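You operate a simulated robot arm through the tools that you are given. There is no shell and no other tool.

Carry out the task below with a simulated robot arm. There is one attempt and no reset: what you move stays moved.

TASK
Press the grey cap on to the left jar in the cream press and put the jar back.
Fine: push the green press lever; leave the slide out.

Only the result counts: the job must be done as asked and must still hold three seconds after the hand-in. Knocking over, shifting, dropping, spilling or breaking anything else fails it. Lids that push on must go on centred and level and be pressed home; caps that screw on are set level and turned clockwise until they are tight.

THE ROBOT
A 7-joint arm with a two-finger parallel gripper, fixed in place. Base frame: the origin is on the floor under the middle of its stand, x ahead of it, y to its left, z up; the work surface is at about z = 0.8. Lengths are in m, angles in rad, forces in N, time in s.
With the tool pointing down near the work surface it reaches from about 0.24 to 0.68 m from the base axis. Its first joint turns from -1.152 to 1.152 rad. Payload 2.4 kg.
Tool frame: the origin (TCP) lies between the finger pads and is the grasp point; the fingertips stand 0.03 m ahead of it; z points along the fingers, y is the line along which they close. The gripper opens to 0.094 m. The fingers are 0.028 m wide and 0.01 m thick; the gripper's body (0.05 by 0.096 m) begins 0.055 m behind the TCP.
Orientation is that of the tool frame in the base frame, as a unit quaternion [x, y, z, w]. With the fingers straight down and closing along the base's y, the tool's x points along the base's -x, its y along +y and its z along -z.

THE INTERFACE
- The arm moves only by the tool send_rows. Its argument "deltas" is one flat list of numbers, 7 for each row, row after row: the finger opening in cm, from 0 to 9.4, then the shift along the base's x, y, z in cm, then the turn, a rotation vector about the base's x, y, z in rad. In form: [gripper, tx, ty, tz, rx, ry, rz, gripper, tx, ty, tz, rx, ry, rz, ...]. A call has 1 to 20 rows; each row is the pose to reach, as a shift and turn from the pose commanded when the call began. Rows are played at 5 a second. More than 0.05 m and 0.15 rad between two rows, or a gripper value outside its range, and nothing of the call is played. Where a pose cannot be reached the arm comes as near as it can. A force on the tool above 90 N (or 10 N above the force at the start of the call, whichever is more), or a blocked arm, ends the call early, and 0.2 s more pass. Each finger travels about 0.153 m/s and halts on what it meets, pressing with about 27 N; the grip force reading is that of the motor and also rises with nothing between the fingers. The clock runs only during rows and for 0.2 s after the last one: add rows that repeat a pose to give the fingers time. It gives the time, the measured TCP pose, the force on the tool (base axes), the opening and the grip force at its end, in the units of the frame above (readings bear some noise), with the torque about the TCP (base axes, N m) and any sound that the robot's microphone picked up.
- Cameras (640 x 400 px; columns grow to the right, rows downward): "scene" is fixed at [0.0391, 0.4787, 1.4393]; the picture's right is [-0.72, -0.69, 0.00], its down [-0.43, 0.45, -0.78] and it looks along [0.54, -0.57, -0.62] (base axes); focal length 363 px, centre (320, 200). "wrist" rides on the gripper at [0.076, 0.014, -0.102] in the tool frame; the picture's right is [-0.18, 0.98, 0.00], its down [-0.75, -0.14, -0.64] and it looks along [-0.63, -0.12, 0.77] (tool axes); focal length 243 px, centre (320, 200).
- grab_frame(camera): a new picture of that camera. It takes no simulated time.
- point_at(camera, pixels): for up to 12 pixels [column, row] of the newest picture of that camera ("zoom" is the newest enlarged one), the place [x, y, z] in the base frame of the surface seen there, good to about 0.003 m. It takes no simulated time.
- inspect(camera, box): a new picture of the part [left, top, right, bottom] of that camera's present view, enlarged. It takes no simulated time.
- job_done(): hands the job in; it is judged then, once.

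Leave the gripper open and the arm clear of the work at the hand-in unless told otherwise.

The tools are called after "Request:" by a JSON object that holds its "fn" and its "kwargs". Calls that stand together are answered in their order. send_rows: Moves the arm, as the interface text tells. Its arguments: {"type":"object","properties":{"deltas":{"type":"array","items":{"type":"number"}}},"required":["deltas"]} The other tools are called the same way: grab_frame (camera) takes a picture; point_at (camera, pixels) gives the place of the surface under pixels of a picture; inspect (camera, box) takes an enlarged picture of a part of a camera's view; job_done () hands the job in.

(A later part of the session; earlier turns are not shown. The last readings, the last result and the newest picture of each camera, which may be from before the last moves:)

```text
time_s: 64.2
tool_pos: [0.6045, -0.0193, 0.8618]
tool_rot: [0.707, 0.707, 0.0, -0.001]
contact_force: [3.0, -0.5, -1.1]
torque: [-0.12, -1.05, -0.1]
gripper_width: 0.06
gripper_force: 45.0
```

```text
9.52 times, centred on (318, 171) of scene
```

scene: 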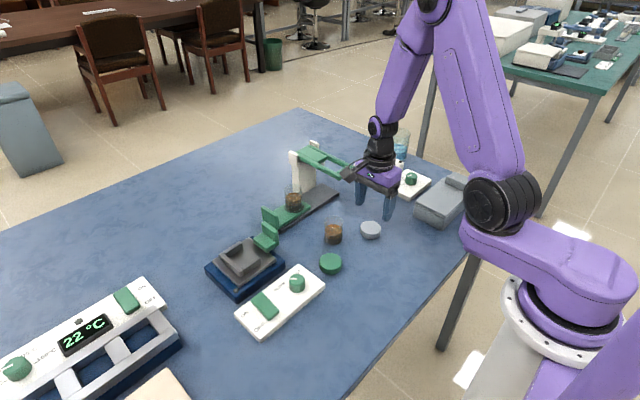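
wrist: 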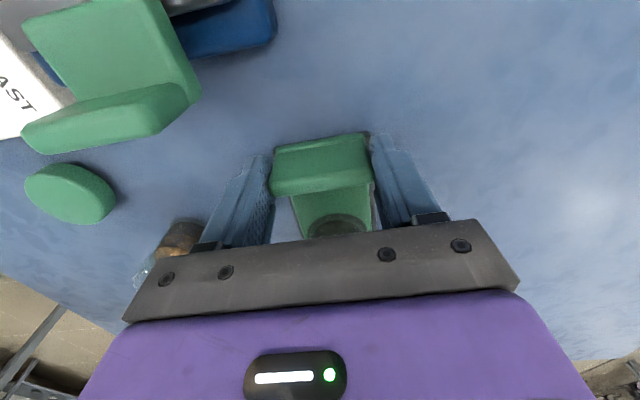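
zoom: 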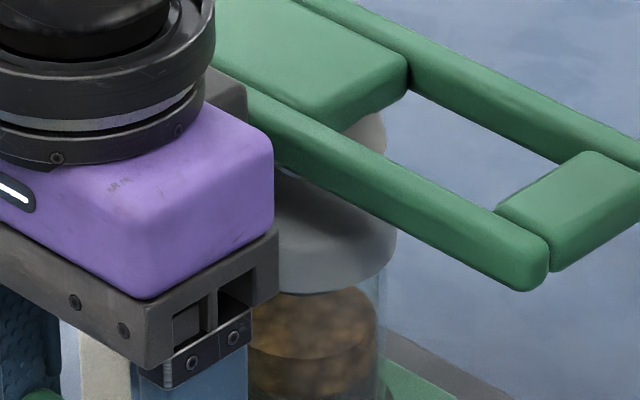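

I need to know where the foot's centre is relative to the cap. I check the wrist view here.

Request:
{"fn": "grab_frame", "kwargs": {"camera": "wrist"}}

Request:
{"fn": "point_at", "kwargs": {"camera": "zoom", "pixels": [[380, 140], [375, 160], [365, 125], [340, 240], [390, 240], [370, 260], [300, 260], [390, 220], [410, 80], [330, 110], [300, 60], [280, 190]]}}

```text
taken
```

wrist: 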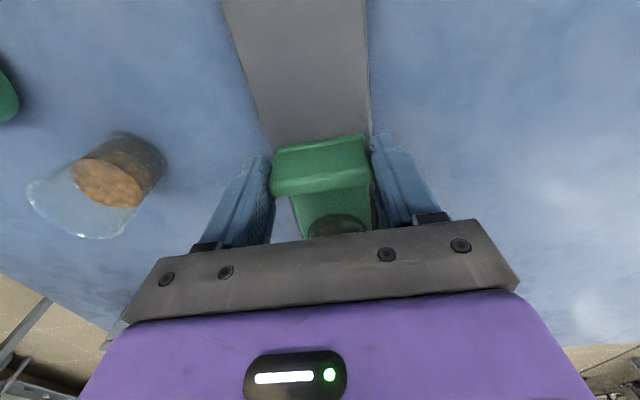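

```text
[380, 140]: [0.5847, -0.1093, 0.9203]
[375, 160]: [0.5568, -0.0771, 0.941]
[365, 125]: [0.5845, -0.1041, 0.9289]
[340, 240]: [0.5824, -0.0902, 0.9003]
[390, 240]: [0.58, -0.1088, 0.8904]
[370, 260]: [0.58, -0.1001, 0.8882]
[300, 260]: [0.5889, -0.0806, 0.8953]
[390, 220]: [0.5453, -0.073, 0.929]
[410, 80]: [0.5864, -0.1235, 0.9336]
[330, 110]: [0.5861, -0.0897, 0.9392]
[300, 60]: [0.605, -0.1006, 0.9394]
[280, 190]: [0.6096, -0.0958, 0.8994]
```

The foot's centre comes out near (0.599, -0.0995) with a radius of about 0.016, and the cap centre is now near y -0.101. No end stop yet, so I feel a little further in 1 mm steps.

Request:
{"fn": "send_rows", "kwargs": {"deltas": [4.8, 0, -0.1, 0, 0, 0, 0, 4.8, 0, -0.2, 0, 0, 0, 0, 4.8, 0, -0.2, 0, 0, 0, 0]}}

Request:
{"fn": "inspect", "kwargs": {"camera": "scene", "box": [290, 150, 346, 192]}}

```text
time_s: 65.0
tool_pos: [0.6044, -0.0209, 0.8618]
tool_rot: [0.707, 0.707, 0.0, 0.0]
contact_force: [4.2, -1.6, -6.3]
torque: [0.04, -0.89, 0.06]
gripper_width: 0.0599
gripper_force: 45.2
```

```text
9.52 times, centred on (318, 171) of scene
```

zoom: 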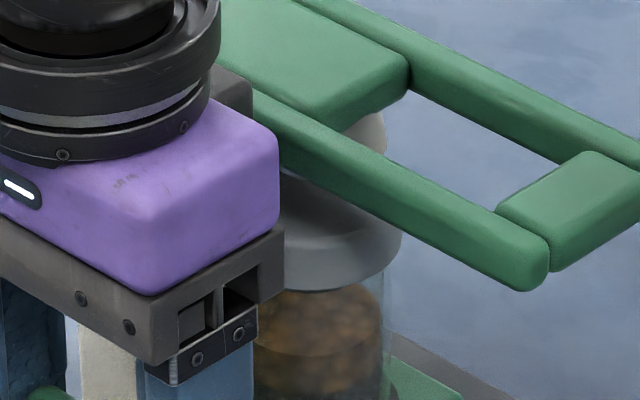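

Request:
{"fn": "send_rows", "kwargs": {"deltas": [4.8, 0, -0.1, 0, 0, 0, 0, 4.8, 0, -0.2, 0, 0, 0, 0, 4.8, 0, -0.2, 0, 0, 0, 0]}}

Request:
{"fn": "inspect", "kwargs": {"camera": "scene", "box": [290, 150, 346, 192]}}

```text
time_s: 65.8
tool_pos: [0.6044, -0.0232, 0.8632]
tool_rot: [0.707, 0.707, 0.0, 0.0]
contact_force: [10.8, 0.7, -15.3]
torque: [-0.14, -0.26, -0.1]
gripper_width: 0.0598
gripper_force: 44.8
```

```text
9.52 times, centred on (318, 171) of scene
```

zoom: 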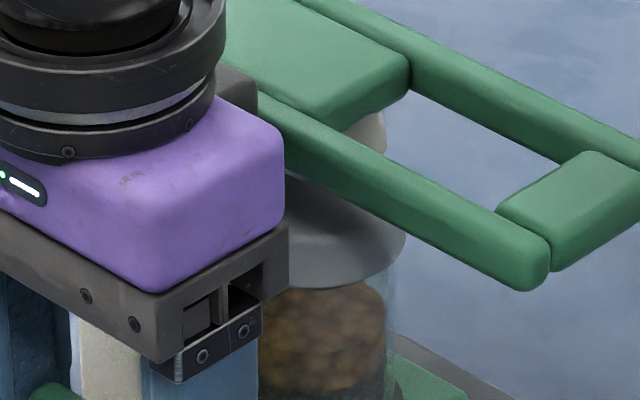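

The slide still moves freely (total travel about 9 cm). The gripper hides the foot, so I release the handle and rise to look at the alignment.

Request:
{"fn": "send_rows", "kwargs": {"deltas": [6.4, 0, 0, 0, 0, 0, 0, 7.2, 0, 0, 0, 0, 0, 0, 8, 0, 0, 0, 0, 0, 0, 8, 0, 0, 0, 0, 0, 0, 8, 0, 0, 2, 0, 0, 0, 8, 0, 0, 5, 0, 0, 0, 8, 0, 0, 8, 0, 0, 0, 8, 0, 2, 11, 0, 0, 0, 8, 0, 5, 13, 0, 0, 0, 8, 0, 8, 13, 0, 0, 0, 8, 0, 8, 13, 0, 0, 0]}}

Request:
{"fn": "inspect", "kwargs": {"camera": "scene", "box": [280, 145, 352, 205]}}

Request:
{"fn": "grab_frame", "kwargs": {"camera": "wrist"}}

```text
time_s: 68.2
tool_pos: [0.6043, 0.0568, 0.9927]
tool_rot: [0.707, 0.707, 0.0, 0.001]
contact_force: [-0.1, -0.8, 0.4]
torque: [0.0, -0.07, -0.02]
gripper_width: 0.0802
gripper_force: 0.0
```

```text
6.67 times, centred on (316, 175) of scene
```

zoom: 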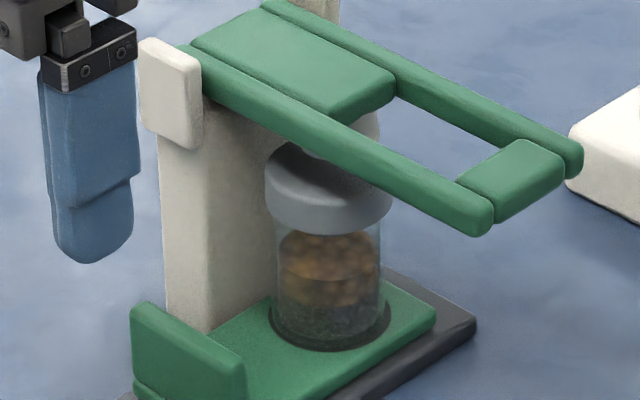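

```text
taken
```

wrist: 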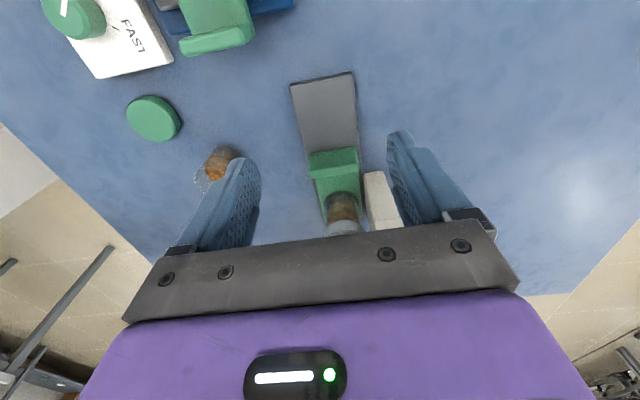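

Request:
{"fn": "inspect", "kwargs": {"camera": "scene", "box": [300, 155, 340, 185]}}

Request:
{"fn": "point_at", "kwargs": {"camera": "zoom", "pixels": [[280, 160], [330, 200], [400, 250], [260, 220], [480, 250], [430, 80], [440, 110], [240, 130], [300, 170], [480, 205], [180, 180], [340, 270]]}}

```text
13.33 times, centred on (320, 170) of scene
```

zoom: 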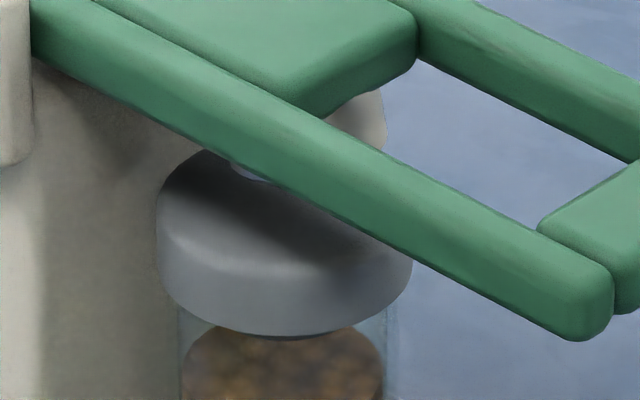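

```text
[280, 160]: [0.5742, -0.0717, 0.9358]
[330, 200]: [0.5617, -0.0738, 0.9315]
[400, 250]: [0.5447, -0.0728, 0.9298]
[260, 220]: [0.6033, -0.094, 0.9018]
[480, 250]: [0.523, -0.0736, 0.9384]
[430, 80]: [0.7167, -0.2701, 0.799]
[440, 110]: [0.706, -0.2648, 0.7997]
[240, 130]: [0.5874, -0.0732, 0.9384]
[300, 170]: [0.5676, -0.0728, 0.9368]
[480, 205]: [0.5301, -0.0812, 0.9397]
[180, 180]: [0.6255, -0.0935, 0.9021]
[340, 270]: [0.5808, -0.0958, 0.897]
```

Request:
{"fn": "point_at", "kwargs": {"camera": "zoom", "pixels": [[375, 110], [380, 130], [360, 115], [262, 177], [250, 172], [370, 138], [350, 110], [378, 100], [280, 310], [170, 250], [400, 290], [220, 290]]}}

Request:
{"fn": "inspect", "kwargs": {"camera": "scene", "box": [308, 158, 332, 176]}}

```text
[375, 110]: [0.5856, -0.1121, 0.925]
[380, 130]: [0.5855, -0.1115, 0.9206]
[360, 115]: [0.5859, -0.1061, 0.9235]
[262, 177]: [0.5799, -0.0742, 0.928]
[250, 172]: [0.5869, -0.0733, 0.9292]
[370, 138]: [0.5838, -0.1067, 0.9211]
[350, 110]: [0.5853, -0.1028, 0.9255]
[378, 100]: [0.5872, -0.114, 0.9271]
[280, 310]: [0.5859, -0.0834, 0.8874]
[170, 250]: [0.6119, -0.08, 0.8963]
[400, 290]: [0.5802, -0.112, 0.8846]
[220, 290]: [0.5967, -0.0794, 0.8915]
```

```text
16.00 times, centred on (320, 167) of scene
```

zoom: 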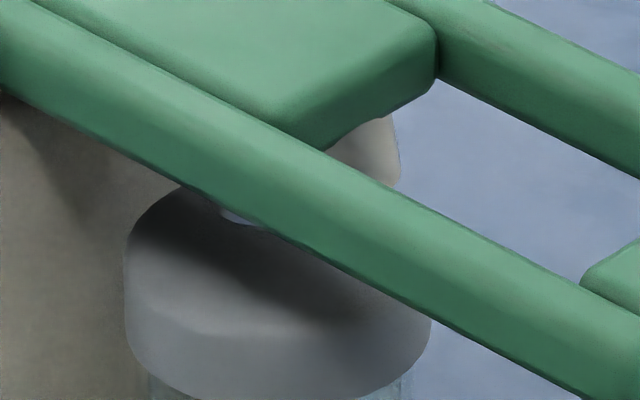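

Comparing surface points on foot and cap, the foot's centre is about 3–4 mm further in -y than the cap's. I'll nudge the slide further with closed fingers against the handle's outer face, which also feels for a stop. First I come down behind the handle.

Request:
{"fn": "send_rows", "kwargs": {"deltas": [5, 0, -1.5, -2, 0, 0, 0, 2, 0, -3, -5, 0, 0, 0, 0, 0, -3.6, -8, 0, 0, 0, 0, 0, -3.6, -11, 0, 0, 0, 0, 0, -3.6, -12.8, 0, 0, 0, 0, 0, -3.6, -12.8, 0, 0, 0]}}

Request:
{"fn": "grab_frame", "kwargs": {"camera": "wrist"}}

Request:
{"fn": "inspect", "kwargs": {"camera": "scene", "box": [240, 130, 360, 230]}}

```text
time_s: 69.6
tool_pos: [0.6036, 0.0205, 0.8646]
tool_rot: [0.708, 0.706, 0.0, 0.0]
contact_force: [0.2, 0.6, 0.0]
torque: [-0.03, 0.04, 0.01]
gripper_width: 0.0001
gripper_force: 26.7
```

```text
taken
```

wrist: 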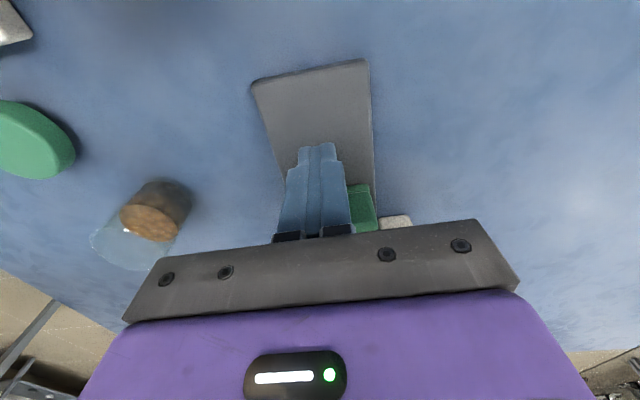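

```text
4.00 times, centred on (300, 180) of scene
```

zoom: 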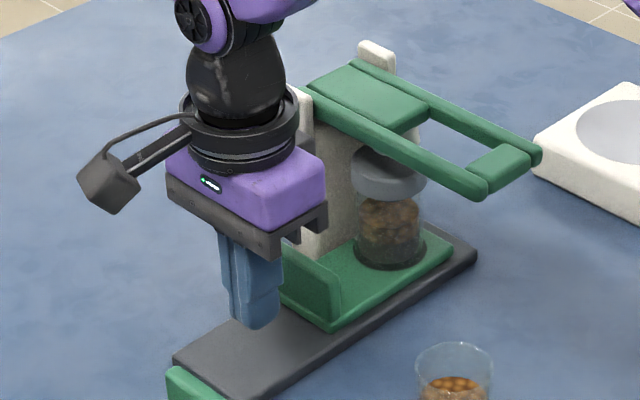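

The fingers stand about 2.5 cm behind the handle. I approach it slowly.

Request:
{"fn": "send_rows", "kwargs": {"deltas": [0, 0, -0.6, 0, 0, 0, 0, 0, 0, -1.2, 0, 0, 0, 0, 0, 0, -1.8, 0, 0, 0, 0, 0, 0, -2.2, 0, 0, 0, 0, 0, 0, -2.4, 0, 0, 0, 0, 0, 0, -2.4, 0, 0, 0, 0]}}

Request:
{"fn": "inspect", "kwargs": {"camera": "scene", "box": [290, 150, 346, 192]}}

```text
time_s: 71.0
tool_pos: [0.6051, -0.0043, 0.8646]
tool_rot: [0.707, 0.707, 0.0, 0.0]
contact_force: [-0.1, 0.0, 0.5]
torque: [-0.02, -0.01, -0.01]
gripper_width: 0.0
gripper_force: 27.1
```

```text
9.52 times, centred on (318, 171) of scene
```

zoom: 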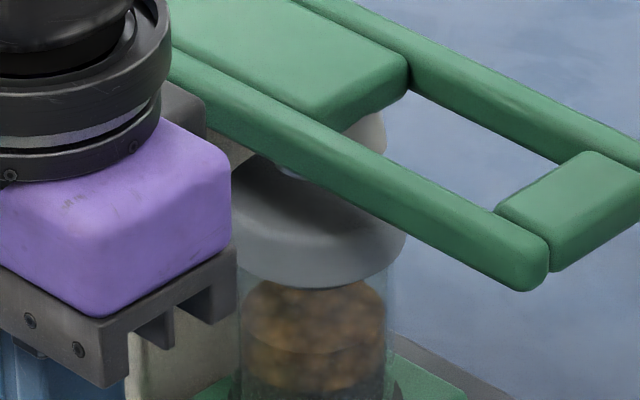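

Request:
{"fn": "send_rows", "kwargs": {"deltas": [0, 0, -0.1, 0, 0, 0, 0, 0, 0, -0.2, 0, 0, 0, 0, 0, 0, -0.3, 0, 0, 0, 0, 0, 0, -0.3, 0, 0, 0, 0]}}

Request:
{"fn": "inspect", "kwargs": {"camera": "scene", "box": [290, 150, 346, 192]}}

```text
time_s: 72.0
tool_pos: [0.6033, -0.0045, 0.865]
tool_rot: [0.707, 0.707, 0.001, -0.001]
contact_force: [-0.6, 9.5, 2.3]
torque: [0.08, -0.11, -0.03]
gripper_width: 0.0
gripper_force: 27.1
```

```text
9.52 times, centred on (318, 171) of scene
```

zoom: 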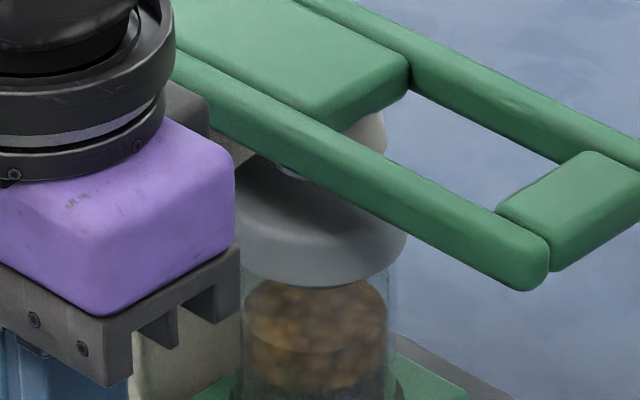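

Now 9.5 N resists while the cap hasn't moved, which is most likely the end stop. I press 1 mm more to confirm.

Request:
{"fn": "send_rows", "kwargs": {"deltas": [0, 0, -0.1, 0, 0, 0, 0, 0, 0, -0.15, 0, 0, 0, 0, 0, 0, -0.15, 0, 0, 0, 0]}}

Request:
{"fn": "inspect", "kwargs": {"camera": "scene", "box": [290, 150, 346, 192]}}

```text
time_s: 72.8
tool_pos: [0.6046, -0.0042, 0.8648]
tool_rot: [0.706, 0.708, 0.001, 0.0]
contact_force: [1.1, 22.8, -2.2]
torque: [0.38, -0.2, 0.01]
gripper_width: 0.0
gripper_force: 27.2
```

```text
9.52 times, centred on (318, 171) of scene
```

zoom: 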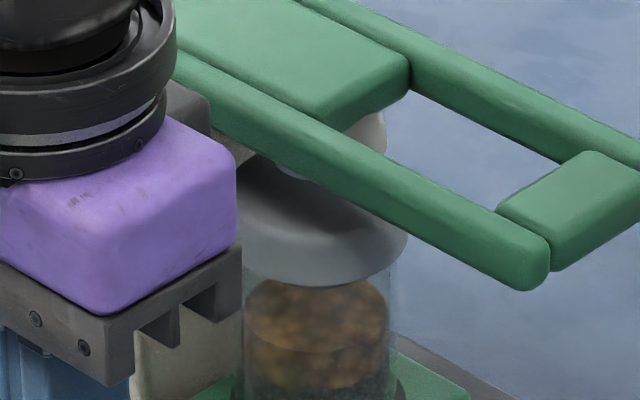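

At 22.8 N it's firm: the slide is fully in at its stop, with the cap under the foot. I back away 3 cm, rise, and go to above the lever's crossbar at about (0.510, -0.102).

Request:
{"fn": "send_rows", "kwargs": {"deltas": [0, 0, 1, 0, 0, 0, 0, 0, 0, 3, 0, 0, 0, 0, 0, 0, 3, 3, 0, 0, 0, 0, 0, 3, 7, 0, 0, 0, 0, 0, 3, 11, 0, 0, 0, 0, 0, 3, 15.5, 0, 0, 0, 0, -2.5, -0.1, 15.5, 0, 0, 0, 0, -5, -3.3, 15.5, 0, 0, 0, 0, -7.2, -6.3, 15.5, 0, 0, 0, 0, -9.44, -9.35, 15.5, 0, 0, 0, 0, -9.44, -9.35, 12.2, 0, 0, 0, 0, -9.44, -9.35, 12.2, 0, 0, 0]}}

Request:
{"fn": "grab_frame", "kwargs": {"camera": "wrist"}}

Request:
{"fn": "inspect", "kwargs": {"camera": "scene", "box": [270, 120, 390, 210]}}

```text
time_s: 75.4
tool_pos: [0.5099, -0.1038, 0.9867]
tool_rot: [0.707, 0.708, 0.0, -0.001]
contact_force: [0.3, -0.7, 0.0]
torque: [-0.02, -0.01, 0.0]
gripper_width: 0.0
gripper_force: 27.0
```

```text
taken
```

wrist: 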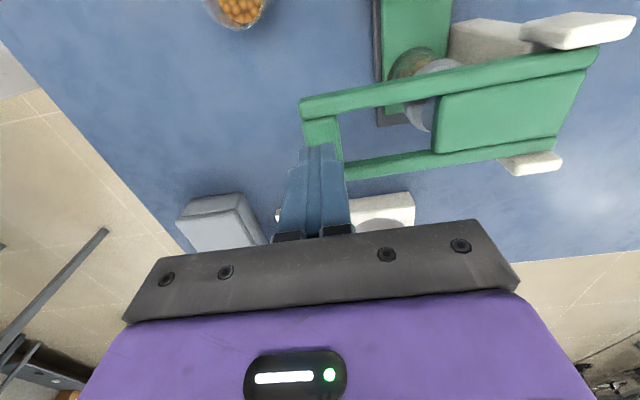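

```text
4.44 times, centred on (330, 165) of scene
```

zoom: 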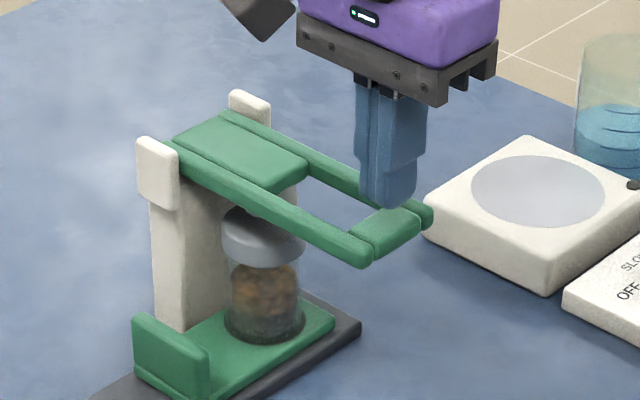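

The tips are over the middle of the crossbar. I lower to touch it.

Request:
{"fn": "send_rows", "kwargs": {"deltas": [0, 0, 0, -0.6, 0, 0, 0, 0, 0, 0, -1.2, 0, 0, 0, 0, 0, 0, -1.5, 0, 0, 0, 0, 0, 0, -1.7, 0, 0, 0, 0, 0, 0, -1.7, 0, 0, 0]}}

Request:
{"fn": "inspect", "kwargs": {"camera": "scene", "box": [270, 120, 390, 210]}}

```text
time_s: 76.6
tool_pos: [0.5107, -0.1025, 0.9693]
tool_rot: [0.708, 0.706, 0.0, -0.001]
contact_force: [-0.2, -1.8, 0.8]
torque: [-0.01, 0.0, -0.03]
gripper_width: 0.0
gripper_force: 27.2
```

```text
4.44 times, centred on (330, 165) of scene
```

zoom: 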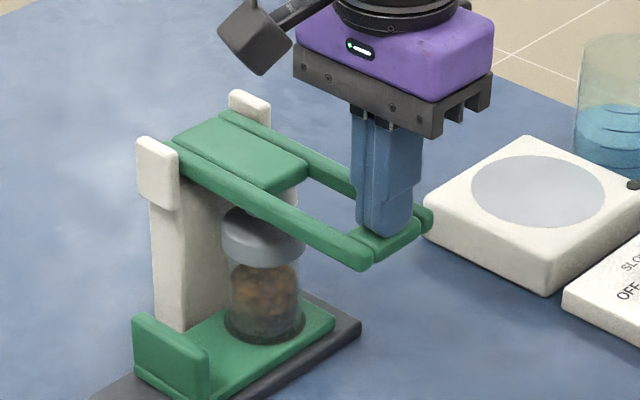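

The lever yields lightly. I push on down 2 cm along its arc.

Request:
{"fn": "send_rows", "kwargs": {"deltas": [0, 0.01, 0, -0.4, 0, 0, 0, 0, 0.04, 0, -0.8, 0, 0, 0, 0, 0.08, 0, -1.2, 0, 0, 0, 0, 0.12, 0, -1.6, 0, 0, 0, 0, 0.18, 0, -2.0, 0, 0, 0]}}

Request:
{"fn": "inspect", "kwargs": {"camera": "scene", "box": [270, 120, 390, 210]}}

```text
time_s: 77.8
tool_pos: [0.512, -0.1007, 0.9487]
tool_rot: [0.707, 0.708, 0.0, 0.0]
contact_force: [0.1, -1.6, 0.5]
torque: [-0.05, -0.02, 0.01]
gripper_width: 0.0
gripper_force: 26.9
```

```text
4.44 times, centred on (330, 165) of scene
```

zoom: 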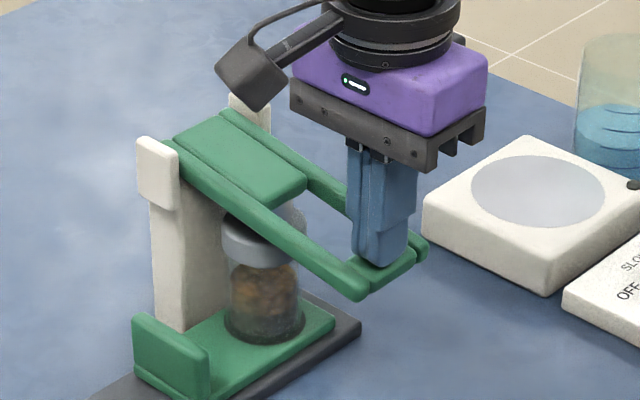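

The lever swings down freely. Another 1.5 cm.

Request:
{"fn": "send_rows", "kwargs": {"deltas": [0, 0.05, 0, -0.4, 0, 0, 0, 0, 0.12, 0, -0.8, 0, 0, 0, 0, 0.18, 0, -1.2, 0, 0, 0, 0, 0.22, 0, -1.5, 0, 0, 0, 0, 0.22, 0, -1.5, 0, 0, 0]}}

Request:
{"fn": "inspect", "kwargs": {"camera": "scene", "box": [280, 130, 370, 210]}}

```text
time_s: 79.0
tool_pos: [0.514, -0.1008, 0.9374]
tool_rot: [0.708, 0.707, 0.001, 0.002]
contact_force: [-17.9, 2.2, 50.7]
torque: [0.1, 0.05, 0.05]
gripper_width: 0.0
gripper_force: 27.8
heard: snap
```

```text
5.00 times, centred on (325, 170) of scene
```

zoom: 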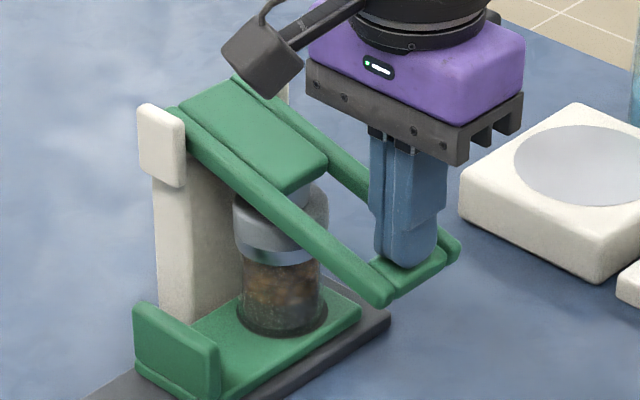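

A "snap" was heard with about 51 N on the lever. I look at the cap closely before going on.

Request:
{"fn": "inspect", "kwargs": {"camera": "scene", "box": [304, 162, 344, 192]}}

```text
13.33 times, centred on (324, 177) of scene
```

zoom: 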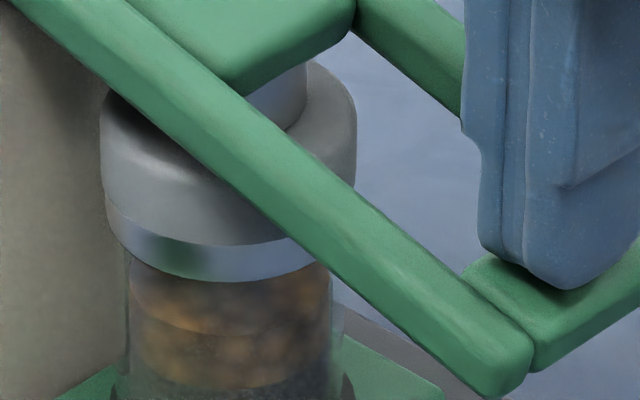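

The cap now has a bright band gripping the neck below it, so it looks crimped on. I ease the lever up slowly and see whether it springs back.

Request:
{"fn": "send_rows", "kwargs": {"deltas": [0, -0.05, 0, 0.5, 0, 0, 0, 0, -0.12, 0, 1.2, 0, 0, 0, 0, -0.2, 0, 2.2, 0, 0, 0, 0, -0.3, 0, 3.2, 0, 0, 0, 0, -0.35, 0, 4.2, 0, 0, 0, 0, -0.4, 0, 5.2, 0, 0, 0, 0, -0.4, 0, 5.2, 0, 0, 0]}}

Request:
{"fn": "inspect", "kwargs": {"camera": "scene", "box": [280, 130, 370, 210]}}

```text
time_s: 80.6
tool_pos: [0.5102, -0.1008, 0.9859]
tool_rot: [0.708, 0.706, 0.001, -0.001]
contact_force: [-0.4, 1.3, -0.5]
torque: [0.01, -0.01, 0.01]
gripper_width: 0.0
gripper_force: 26.5
```

```text
5.00 times, centred on (325, 170) of scene
```

zoom: 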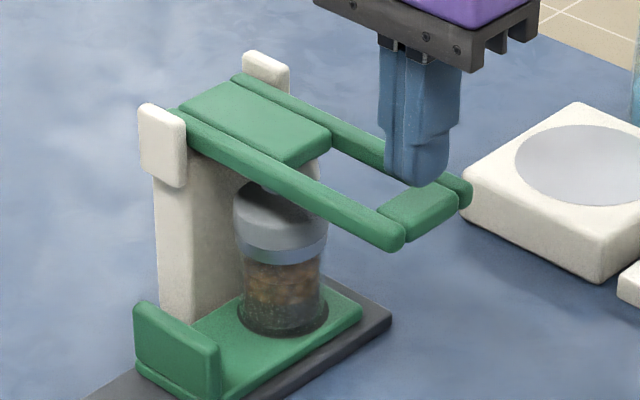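

The lever sprang back up. I zoom on the cap.

Request:
{"fn": "inspect", "kwargs": {"camera": "scene", "box": [302, 160, 342, 190]}}

Request:
{"fn": "point_at", "kwargs": {"camera": "zoom", "pixels": [[250, 190], [180, 170], [280, 240], [200, 210], [330, 240], [240, 262], [260, 300], [240, 290], [150, 240], [360, 280], [260, 320], [300, 330]]}}

```text
13.33 times, centred on (322, 175) of scene
```

zoom: 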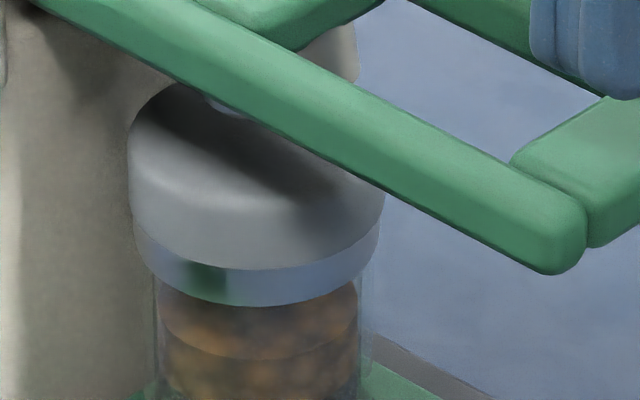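

```text
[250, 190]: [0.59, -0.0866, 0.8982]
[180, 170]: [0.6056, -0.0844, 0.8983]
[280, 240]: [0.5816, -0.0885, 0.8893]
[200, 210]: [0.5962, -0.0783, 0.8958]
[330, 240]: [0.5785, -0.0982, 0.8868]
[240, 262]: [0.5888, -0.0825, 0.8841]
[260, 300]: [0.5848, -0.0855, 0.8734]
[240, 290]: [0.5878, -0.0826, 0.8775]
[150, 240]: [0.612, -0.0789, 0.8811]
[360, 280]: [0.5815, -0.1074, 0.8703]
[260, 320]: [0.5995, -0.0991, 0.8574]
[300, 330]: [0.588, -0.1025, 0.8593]
```

The cap top is level at 0.898 and the band now reaches below the rim, so it's pressed home. Now I go back to the slide handle with the fingers open to 8 cm to pull the slide out. I move high over the lever and stop above the handle.

Request:
{"fn": "send_rows", "kwargs": {"deltas": [0, 0, 0, 2, 0, 0, 0, 2, 0, 0, 4, 0, 0, 0, 4, 2, 2, 4, 0, 0, 0, 6, 4, 4, 4, 0, 0, 0, 8, 6, 6, 4, 0, 0, 0, 8, 8, 7.5, 4, 0, 0, 0, 8, 9.44, 7.85, 4, 0, 0, 0, 8, 9.44, 7.85, 1, 0, 0, 0, 8, 9.44, 7.85, -2, 0, 0, 0, 8, 9.44, 7.85, -5, 0, 0, 0, 8, 9.44, 7.85, -8, 0, 0, 0, 8, 9.44, 7.85, -8, 0, 0, 0]}}

Request:
{"fn": "grab_frame", "kwargs": {"camera": "wrist"}}

Request:
{"fn": "inspect", "kwargs": {"camera": "scene", "box": [240, 130, 360, 220]}}

```text
time_s: 83.2
tool_pos: [0.6035, -0.0225, 0.9066]
tool_rot: [0.707, 0.707, 0.0, -0.001]
contact_force: [-0.1, 0.4, -0.8]
torque: [-0.01, 0.03, 0.01]
gripper_width: 0.08
gripper_force: 0.0
```

```text
taken
```

wrist: 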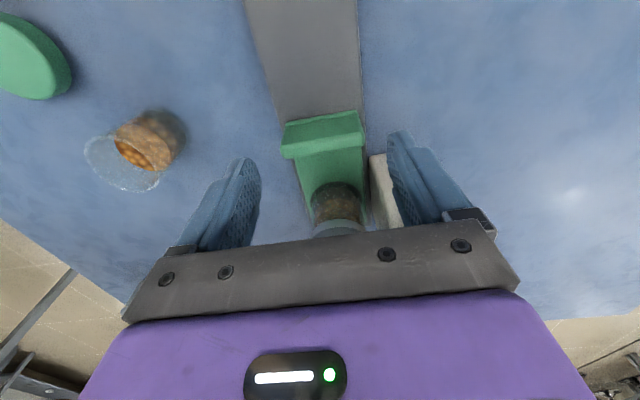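

```text
4.44 times, centred on (300, 175) of scene
```

zoom: 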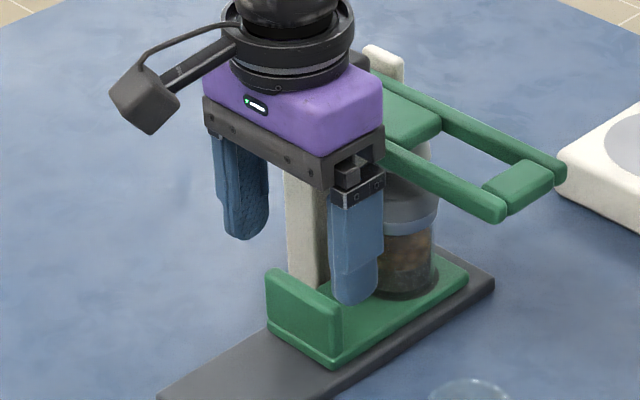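

The handle lies between the open fingers as before. I descend and grip it.

Request:
{"fn": "send_rows", "kwargs": {"deltas": [8, 0, 0, -1.5, 0, 0, 0, 8, 0, 0, -3, 0, 0, 0, 8, 0, 0, -4.4, 0, 0, 0, 8, 0, 0, -4.4, 0, 0, 0, 7, 0, 0, -4.4, 0, 0, 0, 6.4, 0, 0, -4.4, 0, 0, 0, 6.0, 0, 0, -4.4, 0, 0, 0, 5.6, 0, 0, -4.4, 0, 0, 0, 5.2, 0, 0, -4.4, 0, 0, 0, 4.8, 0, 0, -4.4, 0, 0, 0, 4.8, 0, 0, -4.4, 0, 0, 0]}}

Request:
{"fn": "inspect", "kwargs": {"camera": "scene", "box": [240, 130, 360, 220]}}

```text
time_s: 85.6
tool_pos: [0.6061, -0.0204, 0.8627]
tool_rot: [0.707, 0.707, 0.001, 0.002]
contact_force: [15.6, -0.4, -5.1]
torque: [-0.06, -0.26, 0.04]
gripper_width: 0.0598
gripper_force: 45.1
```

```text
4.44 times, centred on (300, 175) of scene
```

zoom: 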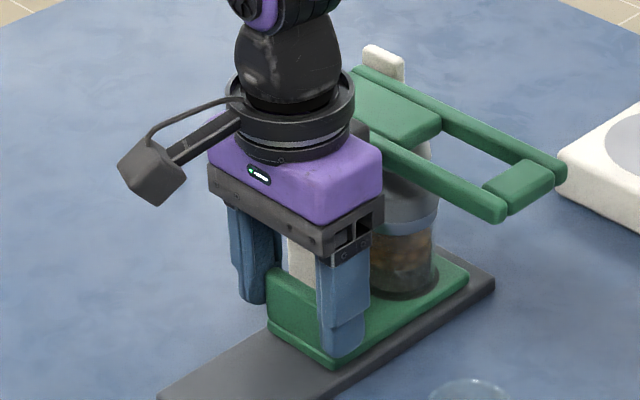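

Gripped, with 15.6 N sideways in x. I relieve that with +0.15 cm in x, then pull the slide out slowly by 4 cm.

Request:
{"fn": "send_rows", "kwargs": {"deltas": [4.8, 0.12, 0, 0, 0, 0, 0, 4.8, 0.12, 0.2, 0, 0, 0, 0, 4.8, 0.12, 0.5, 0, 0, 0, 0, 4.8, 0.12, 0.9, 0, 0, 0, 0, 4.8, 0.12, 1.3, 0, 0, 0, 0, 4.8, 0.12, 1.7, 0, 0, 0, 0, 4.8, 0.12, 2.1, 0, 0, 0, 0, 4.8, 0.12, 2.5, 0, 0, 0, 0, 4.8, 0.12, 2.9, 0, 0, 0, 0, 4.8, 0.12, 3.3, 0, 0, 0, 0, 4.8, 0.12, 3.7, 0, 0, 0, 0, 4.8, 0.12, 4.0, 0, 0, 0, 0]}}

Request:
{"fn": "inspect", "kwargs": {"camera": "scene", "box": [220, 130, 360, 230]}}

```text
time_s: 88.2
tool_pos: [0.6058, 0.017, 0.8627]
tool_rot: [0.708, 0.706, 0.0, 0.0]
contact_force: [-7.3, -0.1, 16.1]
torque: [0.0, 0.36, -0.07]
gripper_width: 0.06
gripper_force: 45.1
```

```text
4.00 times, centred on (290, 180) of scene
```

zoom: 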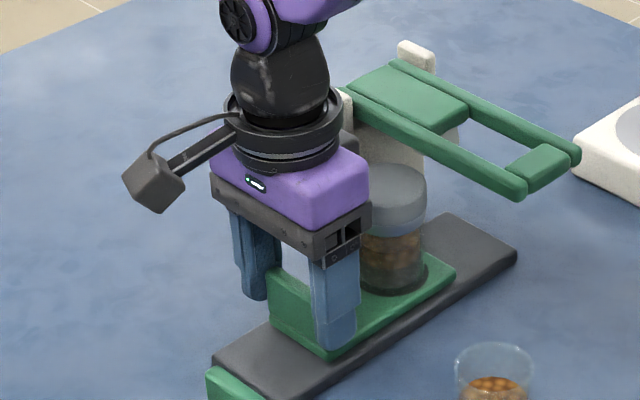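

It comes along. Another 4 cm, easing the residual forces a little.

Request:
{"fn": "send_rows", "kwargs": {"deltas": [4.8, -0.06, 0.2, 0.05, 0, 0, 0, 4.8, -0.06, 0.5, 0.05, 0, 0, 0, 4.8, -0.06, 0.9, 0.05, 0, 0, 0, 4.8, -0.06, 1.3, 0.05, 0, 0, 0, 4.8, -0.06, 1.7, 0.05, 0, 0, 0, 4.8, -0.06, 2.1, 0.05, 0, 0, 0, 4.8, -0.06, 2.5, 0.05, 0, 0, 0, 4.8, -0.06, 2.9, 0.05, 0, 0, 0, 4.8, -0.06, 3.3, 0.05, 0, 0, 0, 4.8, -0.06, 3.7, 0.05, 0, 0, 0, 4.8, -0.06, 4.0, 0.05, 0, 0, 0]}}

Request:
{"fn": "inspect", "kwargs": {"camera": "scene", "box": [220, 130, 360, 230]}}

```text
time_s: 90.6
tool_pos: [0.6044, 0.0595, 0.8634]
tool_rot: [0.707, 0.707, 0.0, 0.001]
contact_force: [-1.7, -0.1, -3.6]
torque: [-0.18, -1.08, -0.32]
gripper_width: 0.0597
gripper_force: 44.9
```

```text
4.00 times, centred on (290, 180) of scene
```

zoom: 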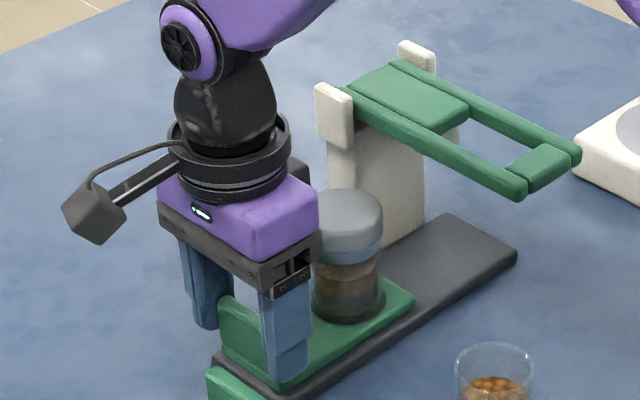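

About 8 cm done; roughly 1 cm remains. I pull in small steps until the outer stop is felt.

Request:
{"fn": "send_rows", "kwargs": {"deltas": [4.8, 0, 0.2, 0, 0, 0, 0, 4.8, 0, 0.4, 0, 0, 0, 0, 4.8, 0, 0.6, 0, 0, 0, 0, 4.8, 0, 0.7, 0, 0, 0, 0, 4.8, 0, 0.7, 0, 0, 0, 0]}}

```text
time_s: 91.8
tool_pos: [0.6044, 0.0642, 0.8629]
tool_rot: [0.708, 0.707, 0.0, 0.0]
contact_force: [3.4, 1.1, -10.4]
torque: [0.01, -0.05, -0.12]
gripper_width: 0.0595
gripper_force: 44.8
```

Request:
{"fn": "send_rows", "kwargs": {"deltas": [4.8, 0, 0.1, 0, 0, 0, 0, 4.8, 0, 0.2, 0, 0, 0, 0, 4.8, 0, 0.3, 0, 0, 0, 0, 4.8, 0, 0.3, 0, 0, 0, 0]}}

```text
time_s: 92.8
tool_pos: [0.6038, 0.0667, 0.8629]
tool_rot: [0.707, 0.707, -0.001, -0.001]
contact_force: [0.6, 1.0, -5.7]
torque: [0.09, 0.1, -0.04]
gripper_width: 0.0596
gripper_force: 44.7
```

Request:
{"fn": "send_rows", "kwargs": {"deltas": [4.8, 0, 0.1, 0, 0, 0, 0, 4.8, 0, 0.2, 0, 0, 0, 0, 4.8, 0, 0.2, 0, 0, 0, 0]}}

Request:
{"fn": "inspect", "kwargs": {"camera": "scene", "box": [220, 150, 340, 250]}}

```text
time_s: 93.6
tool_pos: [0.6052, 0.0685, 0.8621]
tool_rot: [0.707, 0.707, 0.0, 0.0]
contact_force: [1.9, -2.6, -5.9]
torque: [0.67, 0.78, 0.43]
gripper_width: 0.0599
gripper_force: 45.5
```

```text
4.00 times, centred on (280, 200) of scene
```

zoom: 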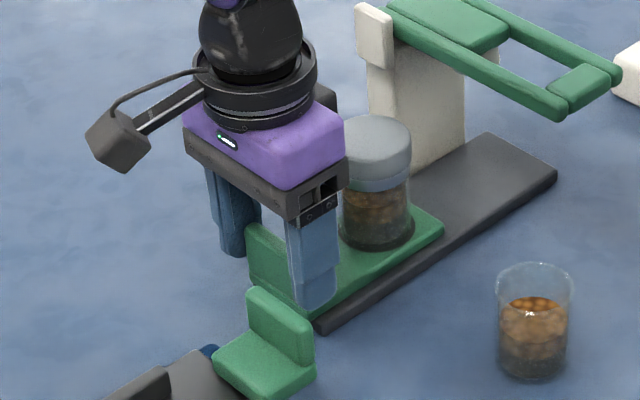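

Request:
{"fn": "send_rows", "kwargs": {"deltas": [4.8, 0, 0.1, 0, 0, 0, 0, 4.8, 0, 0.15, 0, 0, 0, 0, 4.8, 0, 0.15, 0, 0, 0, 0]}}

```text
time_s: 94.4
tool_pos: [0.6051, 0.0677, 0.8622]
tool_rot: [0.708, 0.707, -0.001, 0.001]
contact_force: [-6.3, -12.3, -1.2]
torque: [0.03, -0.64, 0.73]
gripper_width: 0.0596
gripper_force: 45.0
```

Now -12 N in y: the slide is at its outer stop. I ease back 0.15 cm, open the fingers and rise.

Request:
{"fn": "send_rows", "kwargs": {"deltas": [4.8, 0, -0.12, 0, 0, 0, 0, 6.4, 0, -0.12, 0, 0, 0, 0, 7.2, 0, -0.12, 0, 0, 0, 0, 8, 0, -0.12, 0, 0, 0, 0, 8, 0, -0.12, 0, 0, 0, 0, 8, 0, -0.12, 3, 0, 0, 0, 8, 0, -0.12, 6, 0, 0, 0, 8, 0, -0.12, 9, 0, 0, 0, 7, 0, -0.12, 12.8, 0, 0, 0, 7, 0, -0.12, 12.8, 0, 0, 0]}}

Request:
{"fn": "inspect", "kwargs": {"camera": "scene", "box": [240, 160, 340, 250]}}

Request:
{"fn": "grab_frame", "kwargs": {"camera": "wrist"}}

```text
time_s: 96.6
tool_pos: [0.6044, 0.068, 0.9908]
tool_rot: [0.707, 0.707, 0.0, 0.0]
contact_force: [0.7, -0.6, -0.3]
torque: [-0.01, 0.0, 0.01]
gripper_width: 0.07
gripper_force: 0.1
```

```text
4.44 times, centred on (290, 205) of scene
```

zoom: 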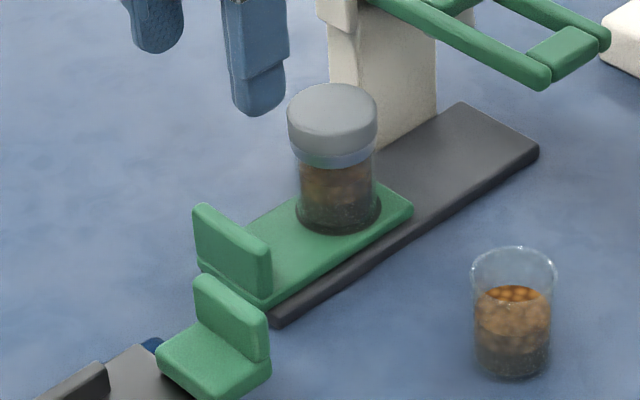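

```text
taken
```

wrist: 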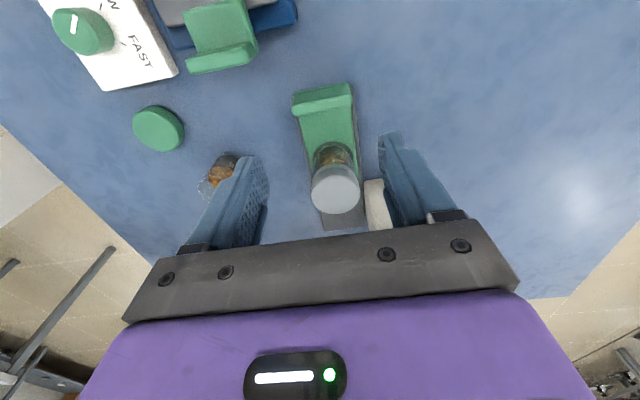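

The slide is fully out, with the capped jar upright on it. Next I go above the jar at (0.6045, -0.0155) with the fingers at 7 cm, staying above the cap to check alignment.

Request:
{"fn": "send_rows", "kwargs": {"deltas": [7, -0.05, -2.8, 0, 0, 0, 0, 7, -0.05, -5.6, 0, 0, 0, 0, 7, -0.05, -8.43, 0, 0, 0, 0, 7, -0.05, -8.43, -2, 0, 0, 0, 7, -0.05, -8.43, -4.1, 0, 0, 0, 7, -0.05, -8.43, -4.1, 0, 0, 0]}}

Request:
{"fn": "grab_frame", "kwargs": {"camera": "wrist"}}

Request:
{"fn": "inspect", "kwargs": {"camera": "wrist", "box": [264, 90, 376, 170]}}

```text
time_s: 98.0
tool_pos: [0.6054, -0.0155, 0.9486]
tool_rot: [0.707, 0.707, 0.001, 0.0]
contact_force: [-0.3, 0.3, 0.0]
torque: [-0.03, 0.01, -0.01]
gripper_width: 0.07
gripper_force: 0.2
```

```text
taken
```

wrist: 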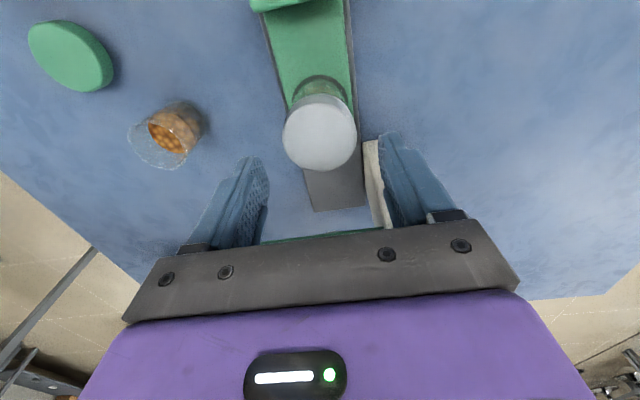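

```text
5.00 times, centred on (320, 130) of wrist
```

zoom: 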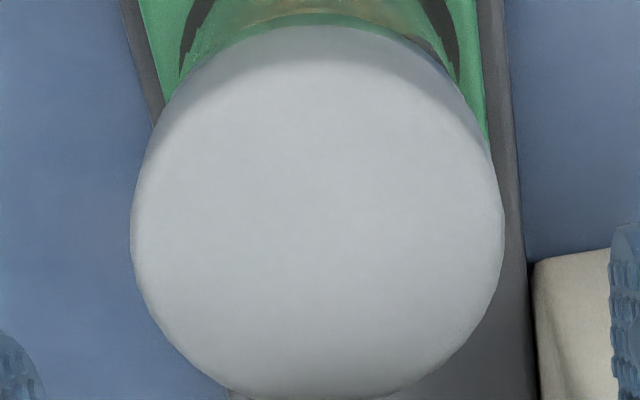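

The cap is centred in x and lies about 1.5 mm further in +y than the TCP. I shift +0.15 cm in y and descend to the same grasp height as before (TCP 0.872).

Request:
{"fn": "send_rows", "kwargs": {"deltas": [7, 0, 0.15, 0, 0, 0, 0, 7, 0, 0.15, -2, 0, 0, 0, 7, 0, 0.15, -4, 0, 0, 0, 7, 0, 0.15, -6, 0, 0, 0, 7, 0, 0.15, -7.8, 0, 0, 0, 7, 0, 0.15, -7.8, 0, 0, 0]}}

Request:
{"fn": "inspect", "kwargs": {"camera": "scene", "box": [260, 160, 340, 230]}}

Request:
{"fn": "grab_frame", "kwargs": {"camera": "wrist"}}

```text
time_s: 99.4
tool_pos: [0.6056, -0.0121, 0.8728]
tool_rot: [0.707, 0.707, 0.0, 0.001]
contact_force: [0.2, 0.0, -0.6]
torque: [0.03, 0.01, -0.02]
gripper_width: 0.0697
gripper_force: 0.1
```

```text
5.71 times, centred on (300, 195) of scene
```

zoom: 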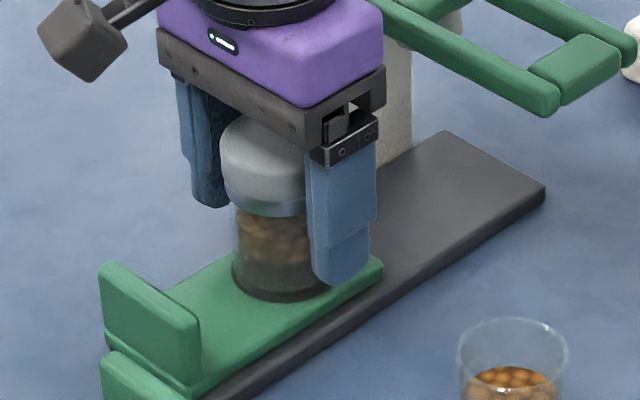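

```text
taken
```

wrist: 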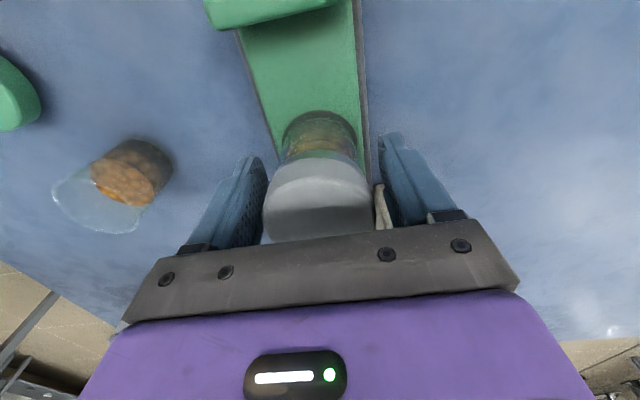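

Well placed around the capped jar. I close the fingers on it.

Request:
{"fn": "send_rows", "kwargs": {"deltas": [6, 0, 0, 0, 0, 0, 0, 5.4, 0, 0, 0, 0, 0, 0, 5.0, 0, 0, 0, 0, 0, 0, 4.6, 0, 0, 0, 0, 0, 0, 4.2, 0, 0, 0, 0, 0, 0, 4.2, 0, 0, 0, 0, 0, 0]}}

Request:
{"fn": "inspect", "kwargs": {"camera": "scene", "box": [260, 160, 340, 230]}}

```text
time_s: 100.8
tool_pos: [0.6066, -0.0137, 0.8715]
tool_rot: [0.707, 0.707, 0.0, 0.001]
contact_force: [-0.5, -0.7, -0.2]
torque: [0.02, -0.03, 0.01]
gripper_width: 0.0508
gripper_force: 27.3
```

```text
5.71 times, centred on (300, 195) of scene
```

zoom: 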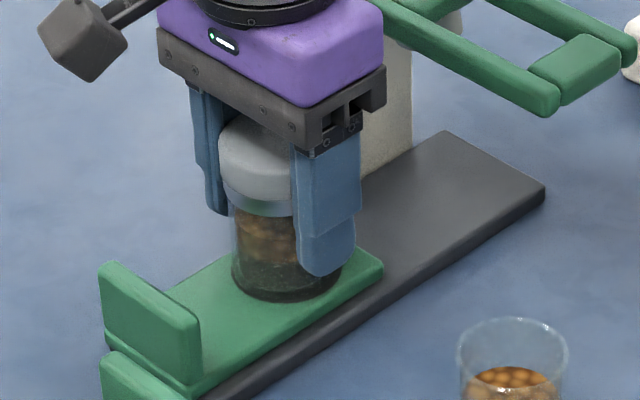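

Gripped at 0.0508 on the cap. I lift 1.5 cm slowly and check that the jar follows.

Request:
{"fn": "send_rows", "kwargs": {"deltas": [4.2, 0, 0, 0.3, 0, 0, 0, 4.2, 0, 0, 0.7, 0, 0, 0, 4.2, 0, 0, 1.1, 0, 0, 0, 4.2, 0, 0, 1.5, 0, 0, 0, 4.2, 0, 0, 1.5, 0, 0, 0]}}

Request:
{"fn": "inspect", "kwargs": {"camera": "scene", "box": [260, 160, 340, 230]}}

```text
time_s: 102.0
tool_pos: [0.6044, -0.0145, 0.887]
tool_rot: [0.707, 0.707, 0.0, -0.001]
contact_force: [-0.9, -0.1, -0.7]
torque: [-0.01, -0.01, 0.01]
gripper_width: 0.0505
gripper_force: 26.9
```

```text
5.71 times, centred on (300, 195) of scene
```

zoom: 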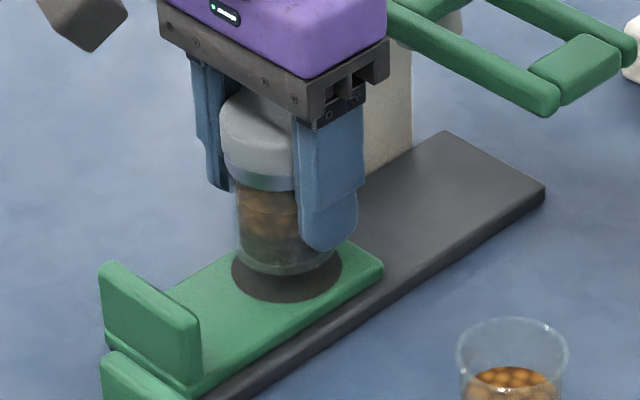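

The jar lifts with the cap. I raise it further and carry it back over its first place (0.495, 0.074), stopping about 2 cm above the table.

Request:
{"fn": "send_rows", "kwargs": {"deltas": [4.2, 0, 0, 2, 0, 0, 0, 4.2, 0, 0, 4.2, 0, 0, 0, 4.2, 0, 0, 6.5, 0, 0, 0, 4.2, -2.2, 1.76, 6.5, 0, 0, 0, 4.2, -4.4, 3.52, 6.5, 0, 0, 0, 4.2, -6.6, 5.28, 6.5, 0, 0, 0, 4.2, -8.8, 7.04, 6.5, 0, 0, 0, 4.2, -10.93, 8.78, 6.5, 0, 0, 0, 4.2, -10.93, 8.78, 4, 0, 0, 0, 4.2, -10.93, 8.78, 1, 0, 0, 0, 4.2, -10.93, 8.78, -1.7, 0, 0, 0, 4.2, -10.93, 8.78, -1.7, 0, 0, 0]}}

Request:
{"fn": "grab_frame", "kwargs": {"camera": "wrist"}}

Request:
{"fn": "inspect", "kwargs": {"camera": "scene", "box": [240, 190, 350, 280]}}

```text
time_s: 104.6
tool_pos: [0.4947, 0.0751, 0.8682]
tool_rot: [0.707, 0.707, 0.0, -0.001]
contact_force: [-0.5, 0.5, -2.1]
torque: [-0.01, -0.02, 0.02]
gripper_width: 0.0505
gripper_force: 27.1
```

```text
taken
```

wrist: 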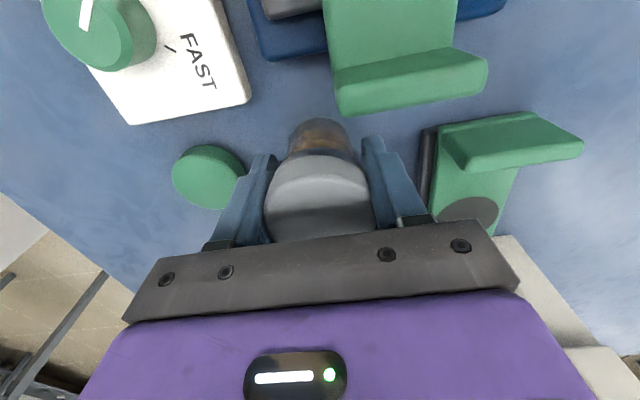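

```text
4.44 times, centred on (295, 235) of scene
```

zoom: 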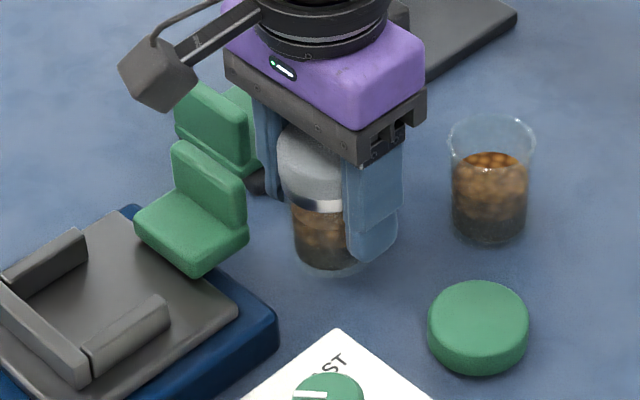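

It is over its original place. I lower slowly towards the table.

Request:
{"fn": "send_rows", "kwargs": {"deltas": [4.2, 0, 0, -0.6, 0, 0, 0, 4.2, 0, 0, -1.1, 0, 0, 0, 4.2, 0, 0, -1.5, 0, 0, 0, 4.2, 0, 0, -1.8, 0, 0, 0, 4.2, 0, 0, -1.8, 0, 0, 0]}}

Request:
{"fn": "inspect", "kwargs": {"camera": "scene", "box": [276, 228, 324, 264]}}

```text
time_s: 105.8
tool_pos: [0.4948, 0.0739, 0.8526]
tool_rot: [0.708, 0.706, 0.0, 0.0]
contact_force: [0.6, 0.0, -0.6]
torque: [0.0, 0.0, 0.02]
gripper_width: 0.0504
gripper_force: 27.3
```

```text
11.11 times, centred on (300, 246) of scene
```

zoom: 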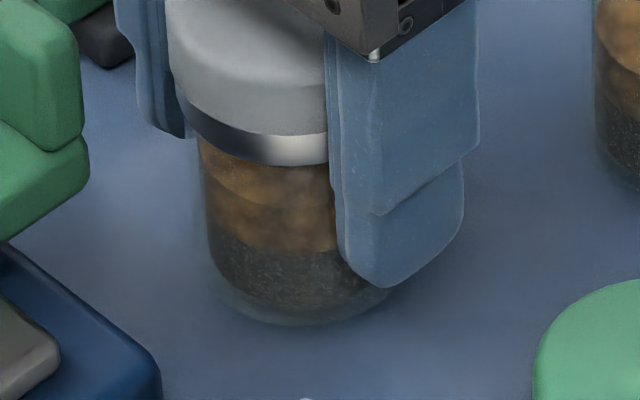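

The base sits at practically the same image position as at the start (298, 257). I lower the last bit in half-millimetre steps.

Request:
{"fn": "send_rows", "kwargs": {"deltas": [4.2, 0, 0, -0.05, 0, 0, 0, 4.2, 0, 0, -0.1, 0, 0, 0, 4.2, 0, 0, -0.15, 0, 0, 0, 4.2, 0, 0, -0.15, 0, 0, 0]}}

```text
time_s: 106.8
tool_pos: [0.4957, 0.0742, 0.8513]
tool_rot: [0.706, 0.708, 0.0, 0.0]
contact_force: [-0.1, 0.0, -0.3]
torque: [-0.01, 0.03, 0.01]
gripper_width: 0.0503
gripper_force: 26.4
```

Request:
{"fn": "send_rows", "kwargs": {"deltas": [4.2, 0, 0, -0.05, 0, 0, 0, 4.2, 0, 0, -0.1, 0, 0, 0, 4.2, 0, 0, -0.1, 0, 0, 0]}}

```text
time_s: 107.6
tool_pos: [0.4949, 0.075, 0.8495]
tool_rot: [0.707, 0.707, 0.001, 0.0]
contact_force: [1.4, 0.4, 2.4]
torque: [0.03, -0.01, 0.03]
gripper_width: 0.0509
gripper_force: 27.0
```

About 2.4 N upward. I step 0.5 mm more to confirm contact.

Request:
{"fn": "send_rows", "kwargs": {"deltas": [4.2, 0, 0, -0.05, 0, 0, 0, 4.2, 0, 0, -0.05, 0, 0, 0]}}

Request:
{"fn": "inspect", "kwargs": {"camera": "scene", "box": [276, 228, 324, 264]}}

```text
time_s: 108.2
tool_pos: [0.4954, 0.0753, 0.849]
tool_rot: [0.708, 0.706, 0.0, -0.001]
contact_force: [-5.0, 1.4, 16.4]
torque: [0.04, 0.18, 0.01]
gripper_width: 0.0506
gripper_force: 26.9
```

```text
11.11 times, centred on (300, 246) of scene
```

zoom: 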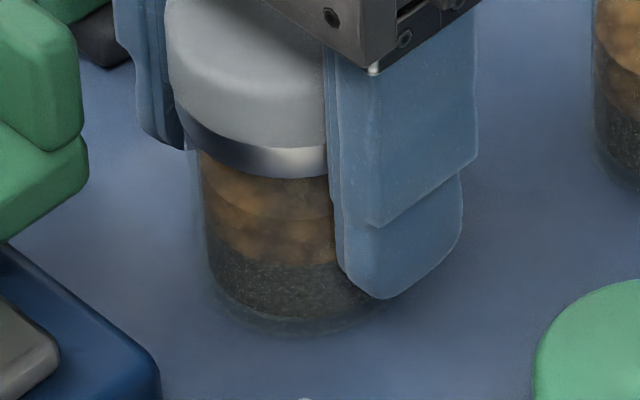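

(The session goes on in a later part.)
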